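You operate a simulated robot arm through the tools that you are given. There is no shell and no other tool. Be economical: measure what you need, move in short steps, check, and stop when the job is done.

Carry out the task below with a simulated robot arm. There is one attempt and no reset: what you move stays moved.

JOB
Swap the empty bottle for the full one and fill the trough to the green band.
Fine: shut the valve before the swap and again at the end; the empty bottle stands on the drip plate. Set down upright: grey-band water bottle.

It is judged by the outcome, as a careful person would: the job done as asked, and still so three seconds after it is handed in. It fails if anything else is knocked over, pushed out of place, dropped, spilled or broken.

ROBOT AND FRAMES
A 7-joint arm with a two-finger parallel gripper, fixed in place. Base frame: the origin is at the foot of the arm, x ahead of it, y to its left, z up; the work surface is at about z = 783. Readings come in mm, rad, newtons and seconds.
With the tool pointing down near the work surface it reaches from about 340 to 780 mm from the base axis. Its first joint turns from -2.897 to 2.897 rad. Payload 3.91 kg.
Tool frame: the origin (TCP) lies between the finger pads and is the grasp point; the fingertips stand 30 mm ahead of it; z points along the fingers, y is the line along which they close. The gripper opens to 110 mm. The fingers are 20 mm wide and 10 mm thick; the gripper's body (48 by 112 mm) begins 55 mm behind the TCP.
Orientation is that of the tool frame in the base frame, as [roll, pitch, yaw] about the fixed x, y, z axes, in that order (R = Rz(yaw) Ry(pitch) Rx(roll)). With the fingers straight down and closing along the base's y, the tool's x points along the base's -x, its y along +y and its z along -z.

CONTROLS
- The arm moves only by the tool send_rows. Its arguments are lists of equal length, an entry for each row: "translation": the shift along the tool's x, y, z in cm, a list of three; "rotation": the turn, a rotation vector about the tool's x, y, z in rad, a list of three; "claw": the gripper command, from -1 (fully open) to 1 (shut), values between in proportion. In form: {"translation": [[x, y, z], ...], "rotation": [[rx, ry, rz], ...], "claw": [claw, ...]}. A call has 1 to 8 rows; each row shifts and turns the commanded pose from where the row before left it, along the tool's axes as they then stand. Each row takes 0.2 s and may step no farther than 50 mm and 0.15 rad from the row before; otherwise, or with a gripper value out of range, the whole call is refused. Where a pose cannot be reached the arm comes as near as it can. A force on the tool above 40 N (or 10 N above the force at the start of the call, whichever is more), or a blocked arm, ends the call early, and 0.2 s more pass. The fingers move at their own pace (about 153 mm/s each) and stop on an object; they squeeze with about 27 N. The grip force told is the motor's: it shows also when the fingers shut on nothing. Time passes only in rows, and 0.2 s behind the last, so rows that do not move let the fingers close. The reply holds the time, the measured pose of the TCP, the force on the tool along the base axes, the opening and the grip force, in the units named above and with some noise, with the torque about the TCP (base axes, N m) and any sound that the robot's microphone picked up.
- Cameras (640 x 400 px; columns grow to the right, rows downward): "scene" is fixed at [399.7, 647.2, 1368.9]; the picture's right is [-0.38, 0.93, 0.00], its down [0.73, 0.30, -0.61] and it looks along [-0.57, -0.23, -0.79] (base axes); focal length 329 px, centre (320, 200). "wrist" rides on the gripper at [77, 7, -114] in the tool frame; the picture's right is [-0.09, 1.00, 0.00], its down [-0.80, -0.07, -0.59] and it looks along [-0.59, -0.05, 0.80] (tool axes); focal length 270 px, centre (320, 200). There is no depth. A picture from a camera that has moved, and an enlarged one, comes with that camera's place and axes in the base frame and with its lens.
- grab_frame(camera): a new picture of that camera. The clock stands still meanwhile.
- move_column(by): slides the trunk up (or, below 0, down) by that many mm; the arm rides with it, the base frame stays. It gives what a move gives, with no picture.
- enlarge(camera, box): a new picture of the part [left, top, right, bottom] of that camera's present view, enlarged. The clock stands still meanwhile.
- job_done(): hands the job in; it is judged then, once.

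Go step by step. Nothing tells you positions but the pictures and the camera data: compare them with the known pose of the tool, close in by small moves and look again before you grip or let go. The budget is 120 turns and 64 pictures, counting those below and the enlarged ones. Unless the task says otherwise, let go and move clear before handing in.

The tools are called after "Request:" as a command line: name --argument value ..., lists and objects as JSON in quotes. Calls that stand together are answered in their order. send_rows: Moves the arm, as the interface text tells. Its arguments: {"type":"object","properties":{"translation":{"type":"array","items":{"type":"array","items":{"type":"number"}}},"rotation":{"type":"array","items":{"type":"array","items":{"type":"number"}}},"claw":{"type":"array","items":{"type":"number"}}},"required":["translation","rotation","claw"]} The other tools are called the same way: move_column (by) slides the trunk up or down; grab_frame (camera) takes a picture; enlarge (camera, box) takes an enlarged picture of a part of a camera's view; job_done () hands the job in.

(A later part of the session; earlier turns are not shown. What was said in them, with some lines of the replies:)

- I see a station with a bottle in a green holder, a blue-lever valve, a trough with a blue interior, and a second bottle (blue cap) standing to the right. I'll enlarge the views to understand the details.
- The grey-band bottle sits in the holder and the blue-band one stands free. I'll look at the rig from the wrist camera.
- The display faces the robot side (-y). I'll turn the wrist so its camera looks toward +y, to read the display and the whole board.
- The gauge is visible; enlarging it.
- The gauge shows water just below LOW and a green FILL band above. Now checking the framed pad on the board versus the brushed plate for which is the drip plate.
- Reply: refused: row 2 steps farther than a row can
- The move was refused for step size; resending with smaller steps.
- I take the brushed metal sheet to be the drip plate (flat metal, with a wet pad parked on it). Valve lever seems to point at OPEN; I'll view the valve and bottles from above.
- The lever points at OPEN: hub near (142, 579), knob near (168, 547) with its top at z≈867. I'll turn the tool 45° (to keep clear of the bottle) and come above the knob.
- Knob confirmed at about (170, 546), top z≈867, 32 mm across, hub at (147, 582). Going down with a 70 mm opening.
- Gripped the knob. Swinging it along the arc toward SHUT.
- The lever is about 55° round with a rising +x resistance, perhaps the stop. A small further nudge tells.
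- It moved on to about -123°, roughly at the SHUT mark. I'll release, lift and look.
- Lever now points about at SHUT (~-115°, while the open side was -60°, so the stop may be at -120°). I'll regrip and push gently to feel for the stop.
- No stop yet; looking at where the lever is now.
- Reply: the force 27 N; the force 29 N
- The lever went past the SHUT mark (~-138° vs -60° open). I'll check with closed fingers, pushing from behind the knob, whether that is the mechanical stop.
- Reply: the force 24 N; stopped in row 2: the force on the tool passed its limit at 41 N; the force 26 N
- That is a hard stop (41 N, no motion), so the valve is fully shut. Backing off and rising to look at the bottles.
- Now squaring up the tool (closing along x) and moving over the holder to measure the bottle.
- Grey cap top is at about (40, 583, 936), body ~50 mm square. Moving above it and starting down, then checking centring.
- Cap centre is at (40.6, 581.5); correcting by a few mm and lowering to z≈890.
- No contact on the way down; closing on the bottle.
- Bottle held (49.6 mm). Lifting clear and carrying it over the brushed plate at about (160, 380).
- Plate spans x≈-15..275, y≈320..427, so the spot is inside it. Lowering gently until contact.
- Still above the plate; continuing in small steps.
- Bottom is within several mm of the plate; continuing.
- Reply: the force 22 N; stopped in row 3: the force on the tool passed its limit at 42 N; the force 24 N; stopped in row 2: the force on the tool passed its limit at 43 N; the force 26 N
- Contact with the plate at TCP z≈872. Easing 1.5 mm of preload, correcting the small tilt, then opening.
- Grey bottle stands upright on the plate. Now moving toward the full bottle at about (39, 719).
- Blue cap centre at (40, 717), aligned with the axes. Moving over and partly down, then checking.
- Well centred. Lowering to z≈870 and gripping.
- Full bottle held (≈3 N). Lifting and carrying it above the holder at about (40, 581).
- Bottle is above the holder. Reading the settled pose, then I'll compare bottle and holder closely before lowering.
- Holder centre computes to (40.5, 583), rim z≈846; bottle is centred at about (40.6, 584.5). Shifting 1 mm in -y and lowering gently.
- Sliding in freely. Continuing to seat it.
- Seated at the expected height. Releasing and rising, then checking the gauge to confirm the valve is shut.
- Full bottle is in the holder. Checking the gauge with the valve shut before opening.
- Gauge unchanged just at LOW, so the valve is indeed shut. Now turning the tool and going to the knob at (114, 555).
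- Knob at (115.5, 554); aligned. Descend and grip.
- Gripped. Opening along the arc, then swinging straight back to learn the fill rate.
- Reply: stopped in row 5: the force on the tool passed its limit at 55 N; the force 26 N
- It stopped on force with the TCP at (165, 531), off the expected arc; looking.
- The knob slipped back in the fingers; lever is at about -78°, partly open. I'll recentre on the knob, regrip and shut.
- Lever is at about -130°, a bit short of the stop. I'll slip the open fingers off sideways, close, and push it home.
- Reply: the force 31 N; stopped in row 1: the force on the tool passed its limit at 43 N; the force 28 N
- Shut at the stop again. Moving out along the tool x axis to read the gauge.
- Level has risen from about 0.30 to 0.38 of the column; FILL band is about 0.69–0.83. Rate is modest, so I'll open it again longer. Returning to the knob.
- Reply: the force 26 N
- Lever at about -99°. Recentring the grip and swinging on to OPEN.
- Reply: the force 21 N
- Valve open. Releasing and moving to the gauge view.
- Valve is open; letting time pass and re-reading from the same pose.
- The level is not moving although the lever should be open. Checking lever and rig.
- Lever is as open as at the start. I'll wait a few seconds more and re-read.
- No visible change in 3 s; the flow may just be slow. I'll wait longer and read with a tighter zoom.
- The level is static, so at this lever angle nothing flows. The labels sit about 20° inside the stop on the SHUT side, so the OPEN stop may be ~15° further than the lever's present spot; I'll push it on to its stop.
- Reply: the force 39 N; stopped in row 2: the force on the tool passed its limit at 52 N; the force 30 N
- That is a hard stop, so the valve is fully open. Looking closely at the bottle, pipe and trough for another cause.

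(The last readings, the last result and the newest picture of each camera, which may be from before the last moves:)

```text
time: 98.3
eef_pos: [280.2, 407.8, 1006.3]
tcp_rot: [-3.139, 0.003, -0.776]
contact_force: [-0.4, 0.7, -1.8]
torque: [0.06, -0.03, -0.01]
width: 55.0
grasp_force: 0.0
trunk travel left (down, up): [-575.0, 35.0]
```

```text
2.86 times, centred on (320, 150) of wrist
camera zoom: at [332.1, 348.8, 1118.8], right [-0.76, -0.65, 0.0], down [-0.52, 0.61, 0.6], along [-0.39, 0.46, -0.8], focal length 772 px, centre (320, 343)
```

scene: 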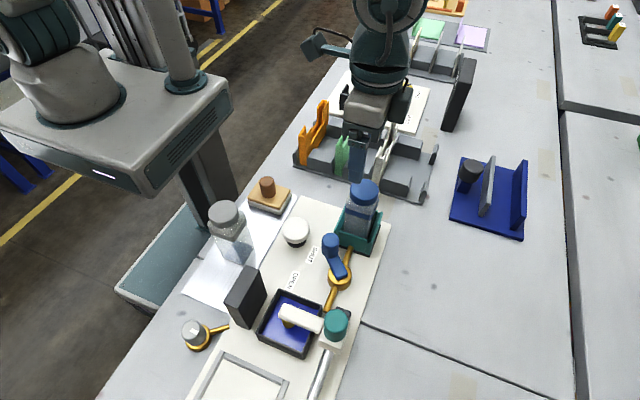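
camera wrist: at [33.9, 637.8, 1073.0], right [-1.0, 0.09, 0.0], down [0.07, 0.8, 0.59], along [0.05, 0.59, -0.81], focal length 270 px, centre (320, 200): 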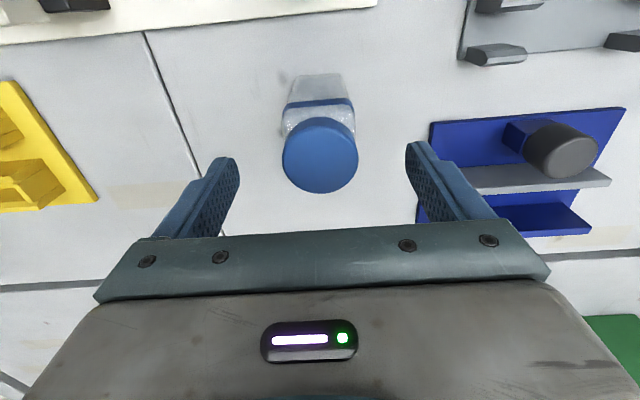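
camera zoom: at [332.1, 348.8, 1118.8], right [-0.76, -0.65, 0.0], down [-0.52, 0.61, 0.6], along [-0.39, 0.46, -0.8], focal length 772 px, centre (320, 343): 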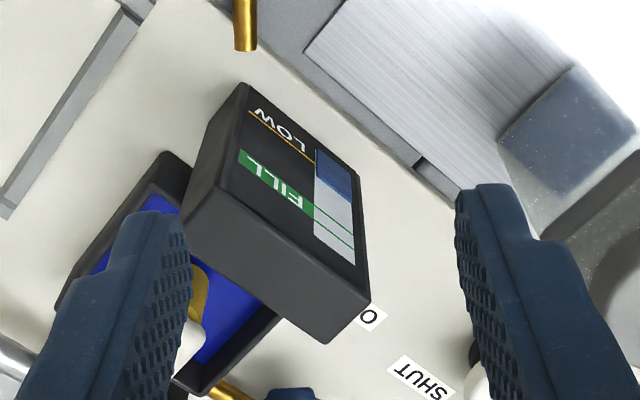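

Everything on the valve side looks right, yet no flow. The white dome on the board next to the valve looks like a push/primer button belonging to this station; after a bottle change the line may need priming. I'll go above it (95, 473).

Request:
send_rows --translation '[[-4, 1.9, 0], [-4, 1.9, 0], [-4, 1.9, 0], [-4, 1.9, 0], [-1.7, 0.9, 0], [0, 0, 4.5], [0, 0, 4.5], [0, 0, 2.5]]' --rotation '[[-0.003, 0, -0.009], [0, 0, 0], [0, 0, 0], [0, 0, 0], [0, 0, 0], [0, 0, 0], [0, 0, 0], [0, 0, 0]]' --claw '[1, 1, 1, 1, 1, 1, 1, 1]'

Request:
grab_frame --camera "wrist"

```text
time: 100.1
eef_pos: [92.9, 470.2, 888.3]
tcp_rot: [3.141, 0.003, -0.768]
contact_force: [-0.9, 0.2, -0.4]
torque: [-0.01, 0.03, 0.02]
width: 0.0
grasp_force: 26.6
trunk travel left (down, up): [-575.0, 35.0]
```

```text
7 pictures are left
camera wrist: at [144.9, 411.7, 1002.3], right [-0.76, -0.66, 0.0], down [-0.53, 0.61, 0.6], along [-0.39, 0.45, -0.8], focal length 270 px, centre (320, 200)
```

wrist: 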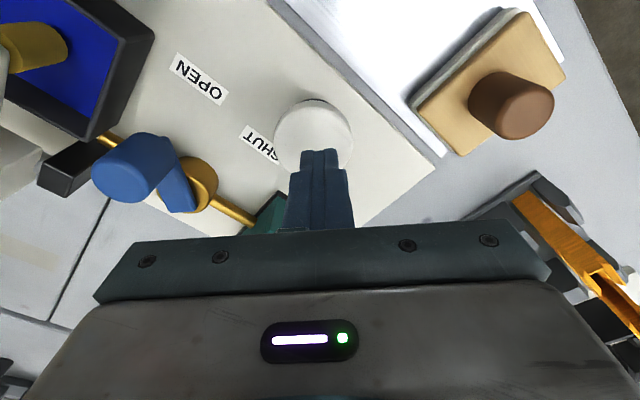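

Above the dome; shifting ~6 mm to its centre and pressing gently.

Request:
send_rows --translation '[[0.42, -0.4, 0], [0, 0, 1.5], [0, 0, 0.6], [0, 0, 0]]' --rotation '[[0, 0, 0], [0, 0, 0], [0, 0, 0], [0, 0, 0]]' --claw '[1, 1, 1, 1]'

Request:
send_rows --translation '[[0, 0, 0.3], [0, 0, 0.3], [0, 0, 0]]' --rotation '[[0, 0, 0], [0, 0, 0], [0, 0, 0]]' --claw '[1, 1, 1]'

```text
time: 101.1
eef_pos: [99.2, 470.6, 868.0]
tcp_rot: [-3.14, 0.001, -0.769]
contact_force: [0.2, -0.4, 0.3]
torque: [0.0, 0.02, 0.03]
width: 0.0
grasp_force: 27.0
trunk travel left (down, up): [-575.0, 35.0]
```

```text
time: 101.9
eef_pos: [98.7, 471.0, 861.7]
tcp_rot: [-3.141, 0.001, -0.768]
contact_force: [1.3, 1.0, 2.3]
torque: [-0.03, -0.01, 0.0]
width: 0.0
grasp_force: 26.8
trunk travel left (down, up): [-575.0, 35.0]
```

Request:
send_rows --translation '[[0, 0, 0.3], [0, 0, 0]]' --rotation '[[0, 0, 0], [0, 0, 0]]' --claw '[1, 1]'

Request:
send_rows --translation '[[0, 0, 0.3], [0, 0, 0]]' --rotation '[[0, 0, 0], [0, 0, 0]]' --claw '[1, 1]'

Request:
send_rows --translation '[[0, 0, 0.3], [0, 0, 0]]' --rotation '[[0, 0, 0], [0, 0, 0]]' --claw '[1, 1]'

```text
time: 102.5
eef_pos: [97.2, 470.2, 859.4]
tcp_rot: [-3.142, 0.002, -0.766]
contact_force: [0.6, -0.5, 2.9]
torque: [-0.05, 0.0, 0.0]
width: 0.0
grasp_force: 26.6
trunk travel left (down, up): [-575.0, 35.0]
heard: click
```

```text
time: 103.1
eef_pos: [98.2, 470.0, 855.9]
tcp_rot: [-3.14, 0.002, -0.769]
contact_force: [-1.7, -0.7, 3.7]
torque: [0.01, 0.03, 0.02]
width: 0.0
grasp_force: 27.2
trunk travel left (down, up): [-575.0, 35.0]
```

```text
time: 103.7
eef_pos: [98.7, 470.3, 855.2]
tcp_rot: [-3.141, 0.003, -0.768]
contact_force: [-2.5, -0.2, 23.3]
torque: [-0.06, 0.05, 0.03]
width: 0.1
grasp_force: 27.1
trunk travel left (down, up): [-575.0, 35.0]
```

It is a spring button: it clicked. Releasing and reading the gauge.

Request:
send_rows --translation '[[0, 0, -4.9], [0, 0, -4.9], [0, 0, -4.9], [4.3, -1.6, 0], [4.3, -1.6, 0], [4.3, -1.6, 0], [4.3, -1.6, 0]]' --rotation '[[0, 0, 0], [0, 0, 0], [0, 0, 0], [0, 0, 0.017], [0, 0, 0], [0, 0, 0], [0, 0, 0]]' --claw '[1, 1, 1, 1, 1, 1, 1]'

Request:
enlarge --camera "wrist" --box '[260, 90, 360, 180]'

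```text
time: 105.3
eef_pos: [266.9, 395.5, 998.4]
tcp_rot: [3.139, 0.001, -0.785]
contact_force: [0.5, 0.3, 0.8]
torque: [0.04, -0.01, 0.0]
width: 0.0
grasp_force: 26.7
trunk travel left (down, up): [-575.0, 35.0]
```

```text
4.44 times, centred on (310, 135) of wrist
camera zoom: at [316.6, 334.9, 1112.6], right [-0.77, -0.64, 0.0], down [-0.51, 0.62, 0.6], along [-0.38, 0.46, -0.8], focal length 1201 px, centre (364, 489)
```

zoom: 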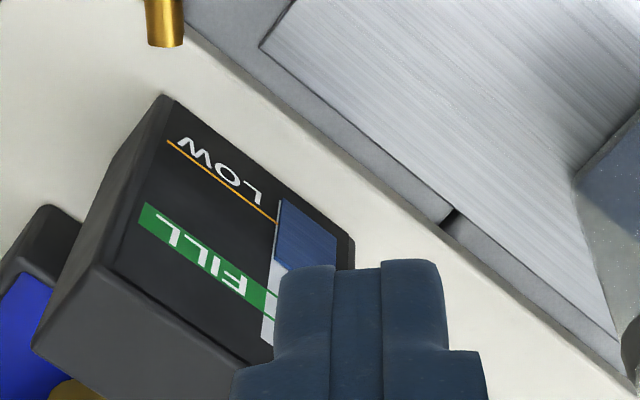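

The level rose to ~0.44. Opening the fingers for a clear view and waiting 1.4 s to see whether it is flowing or was one dose.

Request:
send_rows --translation '[[0, 0, 0], [0, 0, 0], [0, 0, 0], [0, 0, 0], [0, 0, 0], [0, 0, 0]]' --rotation '[[0, 0, 0], [0, 0, 0], [0, 0, 0], [0, 0, 0], [0, 0, 0], [0, 0, 0]]' --claw '[0, 0, 0, 0, 0, 0]'

Request:
enlarge --camera "wrist" --box '[260, 90, 360, 180]'

```text
time: 106.7
eef_pos: [264.8, 396.6, 998.5]
tcp_rot: [3.14, 0.001, -0.785]
contact_force: [-0.4, 0.2, 0.4]
torque: [0.01, -0.04, 0.01]
width: 55.0
grasp_force: 0.1
trunk travel left (down, up): [-575.0, 35.0]
```

```text
4.44 times, centred on (310, 135) of wrist
camera zoom: at [315.6, 335.6, 1112.7], right [-0.77, -0.64, 0.0], down [-0.52, 0.62, 0.6], along [-0.38, 0.46, -0.8], focal length 1201 px, centre (364, 489)
```

zoom: 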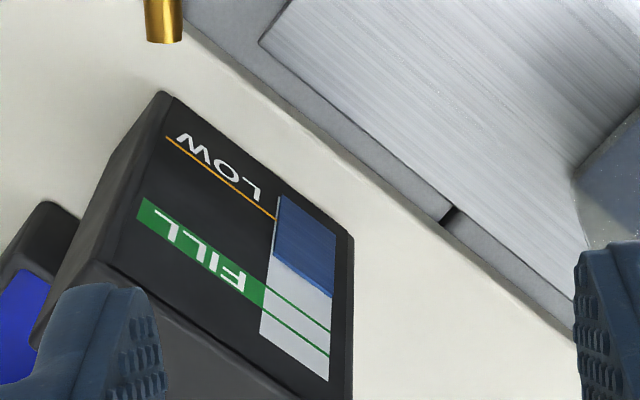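

It flows now (~0.03/s) after the button press: level ≈0.49, band ≈0.655–0.82. Waiting ~3.6 s, then reading again.

Request:
send_rows --translation '[[0, 0, 0], [0, 0, 0], [0, 0, 0], [0, 0, 0], [0, 0, 0], [0, 0, 0], [0, 0, 0], [0, 0, 0]]' --rotation '[[0, 0, 0], [0, 0, 0], [0, 0, 0], [0, 0, 0], [0, 0, 0], [0, 0, 0], [0, 0, 0], [0, 0, 0]]' --claw '[0, 0, 0, 0, 0, 0, 0, 0]'

Request:
send_rows --translation '[[0, 0, 0], [0, 0, 0], [0, 0, 0], [0, 0, 0], [0, 0, 0]]' --rotation '[[0, 0, 0], [0, 0, 0], [0, 0, 0], [0, 0, 0], [0, 0, 0]]' --claw '[0, 0, 0, 0, 0]'

Request:
enlarge --camera "wrist" --box '[260, 90, 360, 180]'

```text
time: 108.5
eef_pos: [264.9, 394.5, 999.0]
tcp_rot: [3.141, 0.001, -0.786]
contact_force: [0.0, -0.1, 0.1]
torque: [-0.01, -0.01, -0.01]
width: 55.0
grasp_force: 0.0
trunk travel left (down, up): [-575.0, 35.0]
```

```text
time: 109.7
eef_pos: [264.1, 394.4, 998.5]
tcp_rot: [3.14, 0.002, -0.786]
contact_force: [-0.3, -0.2, -0.1]
torque: [0.02, 0.01, 0.0]
width: 54.8
grasp_force: 0.1
trunk travel left (down, up): [-575.0, 35.0]
```

```text
4.44 times, centred on (310, 135) of wrist
camera zoom: at [315.6, 335.6, 1112.7], right [-0.77, -0.64, 0.0], down [-0.52, 0.62, 0.6], along [-0.38, 0.46, -0.8], focal length 1201 px, centre (364, 489)
```

zoom: 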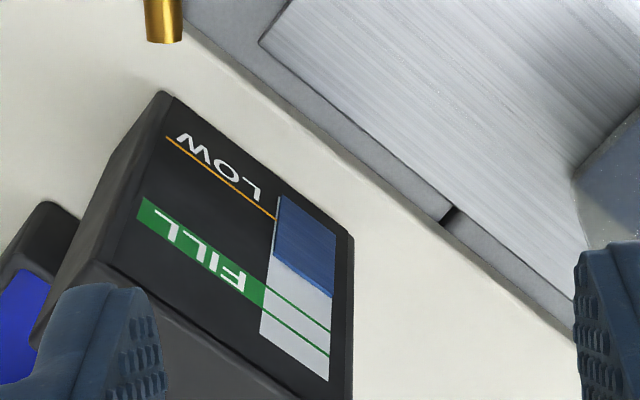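

The level settled at ≈0.50, so a press gives a limited dose (~+0.12). Two more presses like the first should bring it to ≈0.72, inside the band. Going back to the button.

Request:
send_rows --translation '[[-4.28, 1.6, 0], [-4.28, 1.6, 0], [-4.28, 1.6, 0], [-4.26, 1.6, 0], [0, 0, 4.3], [0, 0, 4.3], [0, 0, 4.2], [0, 0, 0]]' --rotation '[[0, 0, 0], [0, 0, 0], [0, 0, 0], [0, 0, 0], [0, 0, 0], [0, 0, 0], [0, 0, 0], [0, 0, 0]]' --claw '[1, 1, 1, 1, 1, 1, 1, 1]'

Request:
send_rows --translation '[[0, 0, 0.9], [0, 0, 0.5], [0, 0, 0], [0, 0, 0], [0, 0, 0], [0, 0, 0], [0, 0, 0], [0, 0, -1.5]]' --rotation '[[0, 0, 0], [0, 0, 0], [0, 0, 0], [0, 0, 0], [0, 0, 0], [0, 0, 0], [0, 0, 0], [0, 0, 0]]' --claw '[1, 1, 1, 1, 1, 1, 1, 1]'

```text
time: 111.5
eef_pos: [98.5, 470.6, 872.2]
tcp_rot: [3.14, 0.003, -0.785]
contact_force: [-0.3, -0.2, -0.2]
torque: [0.04, -0.01, 0.01]
width: 0.1
grasp_force: 27.1
trunk travel left (down, up): [-575.0, 35.0]
```

```text
time: 113.3
eef_pos: [100.6, 469.6, 870.8]
tcp_rot: [3.141, 0.002, -0.785]
contact_force: [-0.3, 0.5, 0.4]
torque: [0.03, 0.04, 0.01]
width: 0.1
grasp_force: 27.2
trunk travel left (down, up): [-575.0, 35.0]
heard: click
```

Clicked once. Second press.

Request:
send_rows --translation '[[0, 0, 1.0], [0, 0, 0.5], [0, 0, 0], [0, 0, 0], [0, 0, 0], [0, 0, 0], [0, 0, 0], [0, 0, -1.5]]' --rotation '[[0, 0, 0], [0, 0, 0], [0, 0, 0], [0, 0, 0], [0, 0, 0], [0, 0, 0], [0, 0, 0], [0, 0, 0]]' --claw '[1, 1, 1, 1, 1, 1, 1, 1]'

Request:
send_rows --translation '[[0, 0, -4.3], [0, 0, -4.3], [0, 0, -4.2], [4.28, -1.6, 0], [4.28, -1.6, 0], [4.28, -1.6, 0], [4.26, -1.6, 0], [0, 0, 0]]' --rotation '[[0, 0, 0], [0, 0, 0], [0, 0, 0], [0, 0, 0], [0, 0, 0], [0, 0, 0], [0, 0, 0], [0, 0, 0]]' --claw '[1, 1, 1, 0, 0, 0, 0, 0]'

Request:
send_rows --translation '[[0, 0, 0], [0, 0, 0], [0, 0, 0], [0, 0, 0]]' --rotation '[[0, 0, 0], [0, 0, 0], [0, 0, 0], [0, 0, 0]]' --claw '[0, 0, 0, 0]'

Request:
enlarge --camera "wrist" --box '[260, 90, 360, 180]'

```text
time: 115.1
eef_pos: [100.1, 470.7, 872.5]
tcp_rot: [3.139, 0.0, -0.785]
contact_force: [-0.2, -0.2, -0.2]
torque: [-0.01, 0.04, 0.0]
width: 0.0
grasp_force: 27.1
trunk travel left (down, up): [-575.0, 35.0]
heard: click
```

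```text
time: 116.9
eef_pos: [268.7, 395.4, 999.0]
tcp_rot: [3.14, 0.002, -0.783]
contact_force: [0.0, 0.1, -0.2]
torque: [0.0, -0.01, -0.02]
width: 55.0
grasp_force: 0.0
trunk travel left (down, up): [-575.0, 35.0]
```

```text
time: 117.9
eef_pos: [267.7, 396.0, 999.1]
tcp_rot: [3.14, 0.003, -0.785]
contact_force: [-0.6, -0.2, 0.3]
torque: [0.0, 0.0, -0.01]
width: 54.9
grasp_force: 0.0
trunk travel left (down, up): [-575.0, 35.0]
```

```text
4.44 times, centred on (310, 135) of wrist
camera zoom: at [319.1, 336.0, 1112.8], right [-0.77, -0.64, 0.0], down [-0.52, 0.62, 0.6], along [-0.38, 0.46, -0.8], focal length 1201 px, centre (364, 489)
```

zoom: 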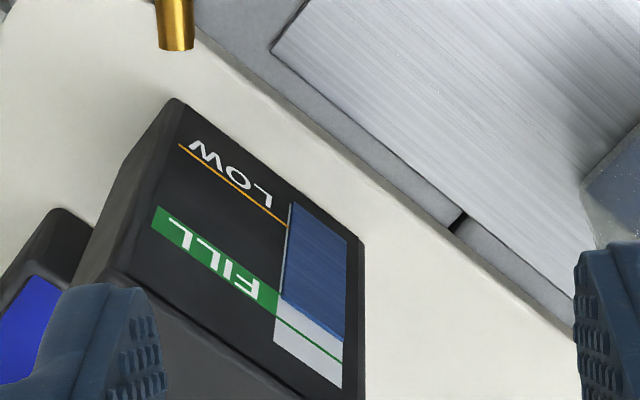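

Level now appears just inside the lower edge of the band. A tight zoom after a short settle to judge the margin.

Request:
send_rows --translation '[[0, 0, 0], [0, 0, 0], [0, 0, 0], [0, 0, 0], [0, 0, 0], [0, 0, 0]]' --rotation '[[0, 0, 0], [0, 0, 0], [0, 0, 0], [0, 0, 0], [0, 0, 0], [0, 0, 0]]' --claw '[0, 0, 0, 0, 0, 0]'

Request:
enlarge --camera "wrist" --box '[288, 132, 328, 182]'

```text
time: 119.3
eef_pos: [268.0, 395.6, 998.6]
tcp_rot: [3.139, 0.003, -0.785]
contact_force: [-0.3, -0.4, -0.2]
torque: [-0.01, 0.01, -0.04]
width: 55.0
grasp_force: 0.1
trunk travel left (down, up): [-575.0, 35.0]
```

```text
8.00 times, centred on (308, 157) of wrist
camera zoom: at [319.1, 336.0, 1112.8], right [-0.77, -0.64, 0.0], down [-0.52, 0.62, 0.6], along [-0.38, 0.46, -0.8], focal length 2162 px, centre (416, 544)
```

zoom: 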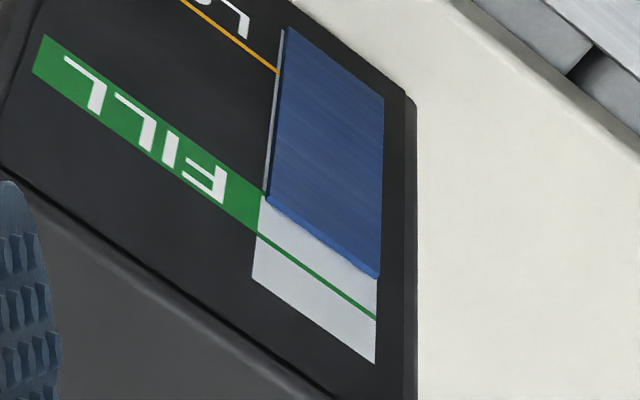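

Level is right at the lower edge of the band; one more, shorter press (+0.05 to +0.10) keeps it within the band (height ≈0.165).

Request:
send_rows --translation '[[-4.28, 1.6, 0], [-4.28, 1.6, 0], [-4.28, 1.6, 0], [-4.26, 1.6, 0], [0, 0, 4.3], [0, 0, 4.3], [0, 0, 4.2], [0, 0, 0]]' --rotation '[[0, 0, 0], [0, 0, 0], [0, 0, 0], [0, 0, 0], [0, 0, 0], [0, 0, 0], [0, 0, 0], [0, 0, 0]]' --claw '[1, 1, 1, 1, 1, 1, 1, 1]'

Request:
send_rows --translation '[[0, 0, 1.0], [0, 0, 0.5], [0, 0, 0], [0, 0, 0], [0, 0, 0], [0, 0, -1.5], [0, 0, -4], [0, 0, 0]]' --rotation '[[0, 0, 0], [0, 0, 0], [0, 0, 0], [0, 0, 0], [0, 0, 0], [0, 0, 0], [0, 0, 0], [0, 0, 0]]' --claw '[1, 1, 1, 1, 1, 1, 1, 1]'

```text
time: 121.1
eef_pos: [98.7, 472.0, 872.9]
tcp_rot: [-3.141, 0.002, -0.787]
contact_force: [-0.8, -0.1, 0.7]
torque: [0.0, 0.06, -0.02]
width: 0.0
grasp_force: 26.9
trunk travel left (down, up): [-575.0, 35.0]
```

```text
time: 122.9
eef_pos: [99.7, 470.4, 911.7]
tcp_rot: [3.141, 0.002, -0.786]
contact_force: [0.3, 0.6, -0.1]
torque: [-0.01, -0.03, -0.01]
width: 0.1
grasp_force: 27.0
trunk travel left (down, up): [-575.0, 35.0]
heard: click
```

Clicked. Now going round behind the knob (198, 563) to push the valve shut.

Request:
send_rows --translation '[[0, 0, -3], [0.13, -4.5, 0], [0.13, -4.5, 0], [0.14, -4.5, 0], [0, 0, 3.6], [0, 0, 3.5], [0, 0, 0]]' --rotation '[[0, 0, 0], [0, 0, 0], [0, 0, 0], [0, 0, 0], [0, 0, 0], [0, 0, 0], [0, 0, 0]]' --claw '[1, 1, 1, 1, 1, 1, 1]'

Request:
send_rows --translation '[[-0.14, 1.0, 0], [0.14, 1.36, 0], [-0.35, 1.71, 0], [-0.93, 1.49, 0], [-1.38, 1.07, 0], [0, 0, 0]]' --rotation '[[0, 0, 0], [0, 0, 0], [0, 0, 0], [0, 0, 0], [0, 0, 0], [0, 0, 0]]' --claw '[1, 1, 1, 1, 1, 1]'

```text
time: 124.2
eef_pos: [197.7, 564.1, 901.1]
tcp_rot: [-3.139, 0.0, -0.783]
contact_force: [-0.8, -7.5, 12.2]
torque: [-0.27, 0.14, 0.03]
width: 0.2
grasp_force: 27.2
trunk travel left (down, up): [-575.0, 35.0]
stopped in row 6: the force on the tool passed its limit at 72 N (the readings are from after the stop); the commanded pose is now the measured one
```

```text
time: 125.6
eef_pos: [133.4, 538.1, 899.6]
tcp_rot: [-3.137, 0.004, -0.784]
contact_force: [6.0, 7.0, 21.8]
torque: [0.21, -0.16, -0.21]
width: 0.1
grasp_force: 26.6
trunk travel left (down, up): [-575.0, 35.0]
```

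The fingertips landed on top of the knob (z≈870) and dragged across it. Lifting and looking.

Request:
send_rows --translation '[[0, 0, -3], [0, 0, -4], [0, 0, 0]]' --rotation '[[-0.004, 0, 0], [0, 0, 0], [0, 0, 0]]' --claw '[1, 1, 1]'

Request:
grab_frame --camera "scene"

```text
time: 126.4
eef_pos: [132.3, 536.6, 969.2]
tcp_rot: [3.137, 0.002, -0.784]
contact_force: [-0.7, -0.5, 0.6]
torque: [-0.02, 0.01, 0.0]
width: 0.3
grasp_force: 26.9
trunk travel left (down, up): [-575.0, 35.0]
```

```text
1 pictures are left
```

scene: 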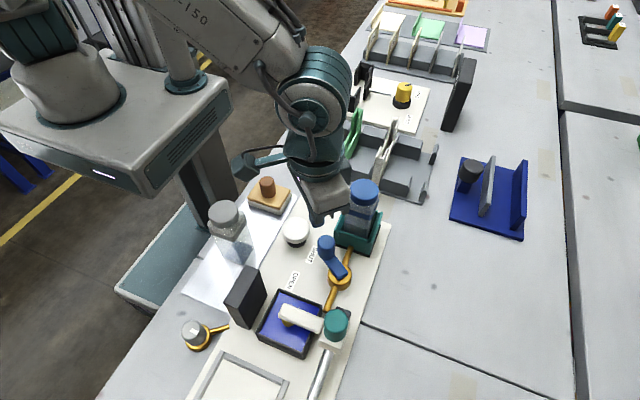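

The drag already carried the lever to about -125°, near shut. I'll come down clear in front of the knob and push it to the stop.

Request:
send_rows --translation '[[2.9, 0, 0], [0, 0, 4], [0, 0, 3], [0, 0, 3], [0, 0, 0]]' --rotation '[[0.004, 0, 0], [0, 0, 0], [0, 0, 0], [0, 0, 0], [0, 0, 0]]' --claw '[1, 1, 1, 1, 1]'

Request:
send_rows --translation '[[-1.2, 0, 0], [-0.8, 0, 0], [-0.8, 0, 0], [-0.3, 0, 0], [0, 0, 0]]' --rotation '[[0, 0, 0], [0, 0, 0], [0, 0, 0], [0, 0, 0], [0, 0, 0]]' --claw '[1, 1, 1, 1, 1]'

```text
time: 127.6
eef_pos: [154.4, 514.4, 866.8]
tcp_rot: [-3.14, 0.002, -0.784]
contact_force: [0.1, 0.4, 0.6]
torque: [0.01, 0.0, -0.04]
width: 0.0
grasp_force: 27.1
trunk travel left (down, up): [-575.0, 35.0]
```

```text
time: 128.8
eef_pos: [131.8, 535.4, 869.0]
tcp_rot: [3.139, 0.001, -0.785]
contact_force: [7.0, -13.6, 1.1]
torque: [0.02, -0.01, 0.07]
width: 0.0
grasp_force: 26.8
trunk travel left (down, up): [-575.0, 35.0]
```

Request:
send_rows --translation '[[-0.3, 0, 0], [0, 0, 0]]' --rotation '[[0, 0, 0], [0, 0, 0]]' --claw '[1, 1]'

Request:
send_rows --translation '[[-0.3, 0, 0], [0, 0, 0]]' --rotation '[[0, 0, 0], [0, 0, 0]]' --claw '[1, 1]'

```text
time: 129.4
eef_pos: [132.3, 535.8, 869.5]
tcp_rot: [3.14, -0.002, -0.787]
contact_force: [17.1, -27.2, -1.2]
torque: [-0.01, -0.01, 0.13]
width: 0.0
grasp_force: 26.3
trunk travel left (down, up): [-575.0, 35.0]
```

```text
time: 129.9
eef_pos: [132.6, 536.6, 869.2]
tcp_rot: [3.14, -0.015, -0.786]
contact_force: [17.6, -21.0, 10.7]
torque: [0.14, 0.07, 0.08]
width: 0.0
grasp_force: 27.1
trunk travel left (down, up): [-575.0, 35.0]
stopped in row 2: the force on the tool passed its limit at 43 N (the readings are from after the stop); the commanded pose is now the measured one
```

Hard stop reached: valve shut. Backing off and using the last picture for the gauge.

Request:
send_rows --translation '[[1, 0, 0], [0, 0, -4.4], [0, 0, -4.4], [0, 0, -4.3], [4.6, 0.1, 0], [4.6, 0, 0], [4.6, 0, 0], [4.5, 0, 0]]' --rotation '[[0.001, -0.012, 0], [0, 0, 0], [0, 0, 0], [0, 0, 0], [0, 0, 0], [0, 0, 0], [0, 0, 0], [0, 0, 0]]' --claw '[1, 1, 1, 1, 0, 0, 0, 0]'

Request:
send_rows --translation '[[0, 0, 0], [0, 0, 0], [0, 0, 0], [0, 0, 0]]' --rotation '[[0, 0, 0], [0, 0, 0], [0, 0, 0], [0, 0, 0]]' --claw '[0, 0, 0, 0]'

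Request:
enlarge --camera "wrist" --box '[270, 105, 360, 185]'

```text
time: 131.7
eef_pos: [267.0, 399.6, 1000.0]
tcp_rot: [3.139, 0.004, -0.783]
contact_force: [0.0, 0.0, 1.2]
torque: [0.0, 0.0, 0.03]
width: 55.1
grasp_force: 0.0
trunk travel left (down, up): [-575.0, 35.0]
```

```text
time: 132.7
eef_pos: [267.6, 400.6, 999.4]
tcp_rot: [3.139, 0.003, -0.782]
contact_force: [-0.2, 0.7, 0.6]
torque: [0.0, 0.01, -0.02]
width: 55.1
grasp_force: 0.1
trunk travel left (down, up): [-575.0, 35.0]
```

```text
5.00 times, centred on (315, 145) of wrist
camera zoom: at [317.8, 341.3, 1112.8], right [-0.76, -0.64, 0.0], down [-0.52, 0.61, 0.6], along [-0.39, 0.46, -0.8], focal length 1351 px, centre (345, 475)
```

zoom: 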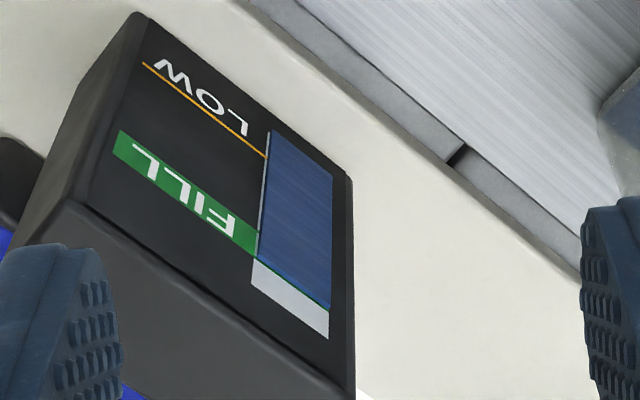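

The gauge reads inside the green band, just under its upper line. The valve is at its shut stop, the grey-band bottle stands on the plate and the arm is clear, so I'm handing in.

Request:
job_done

```text
The job is handed in.
```

The bottles are swapped and the valve is shut, but the trough level ended right at the top of the green band, and I had no pictures left to check it again.

- **Bottles:** The full blue-band bottle is in the holder. The empty grey-band bottle stands upright on the brushed metal sheet. No label confirmed that sheet as the drip plate; I judged it from how it looks.
- **Valve:** I pushed it shut to its hard stop before the swap and again at the end.
- **Fill:** Opening the valve alone moved no water. It flowed only after I pressed the white button on the board, four presses in all. The last reading showed the level just under the band's upper line.
- **Mishap:** Near the end the fingertips came down on the valve knob with about 72 N and dragged it most of the way shut. I then pushed it to the stop from the side. The last scene picture showed no damage and nothing out of place.
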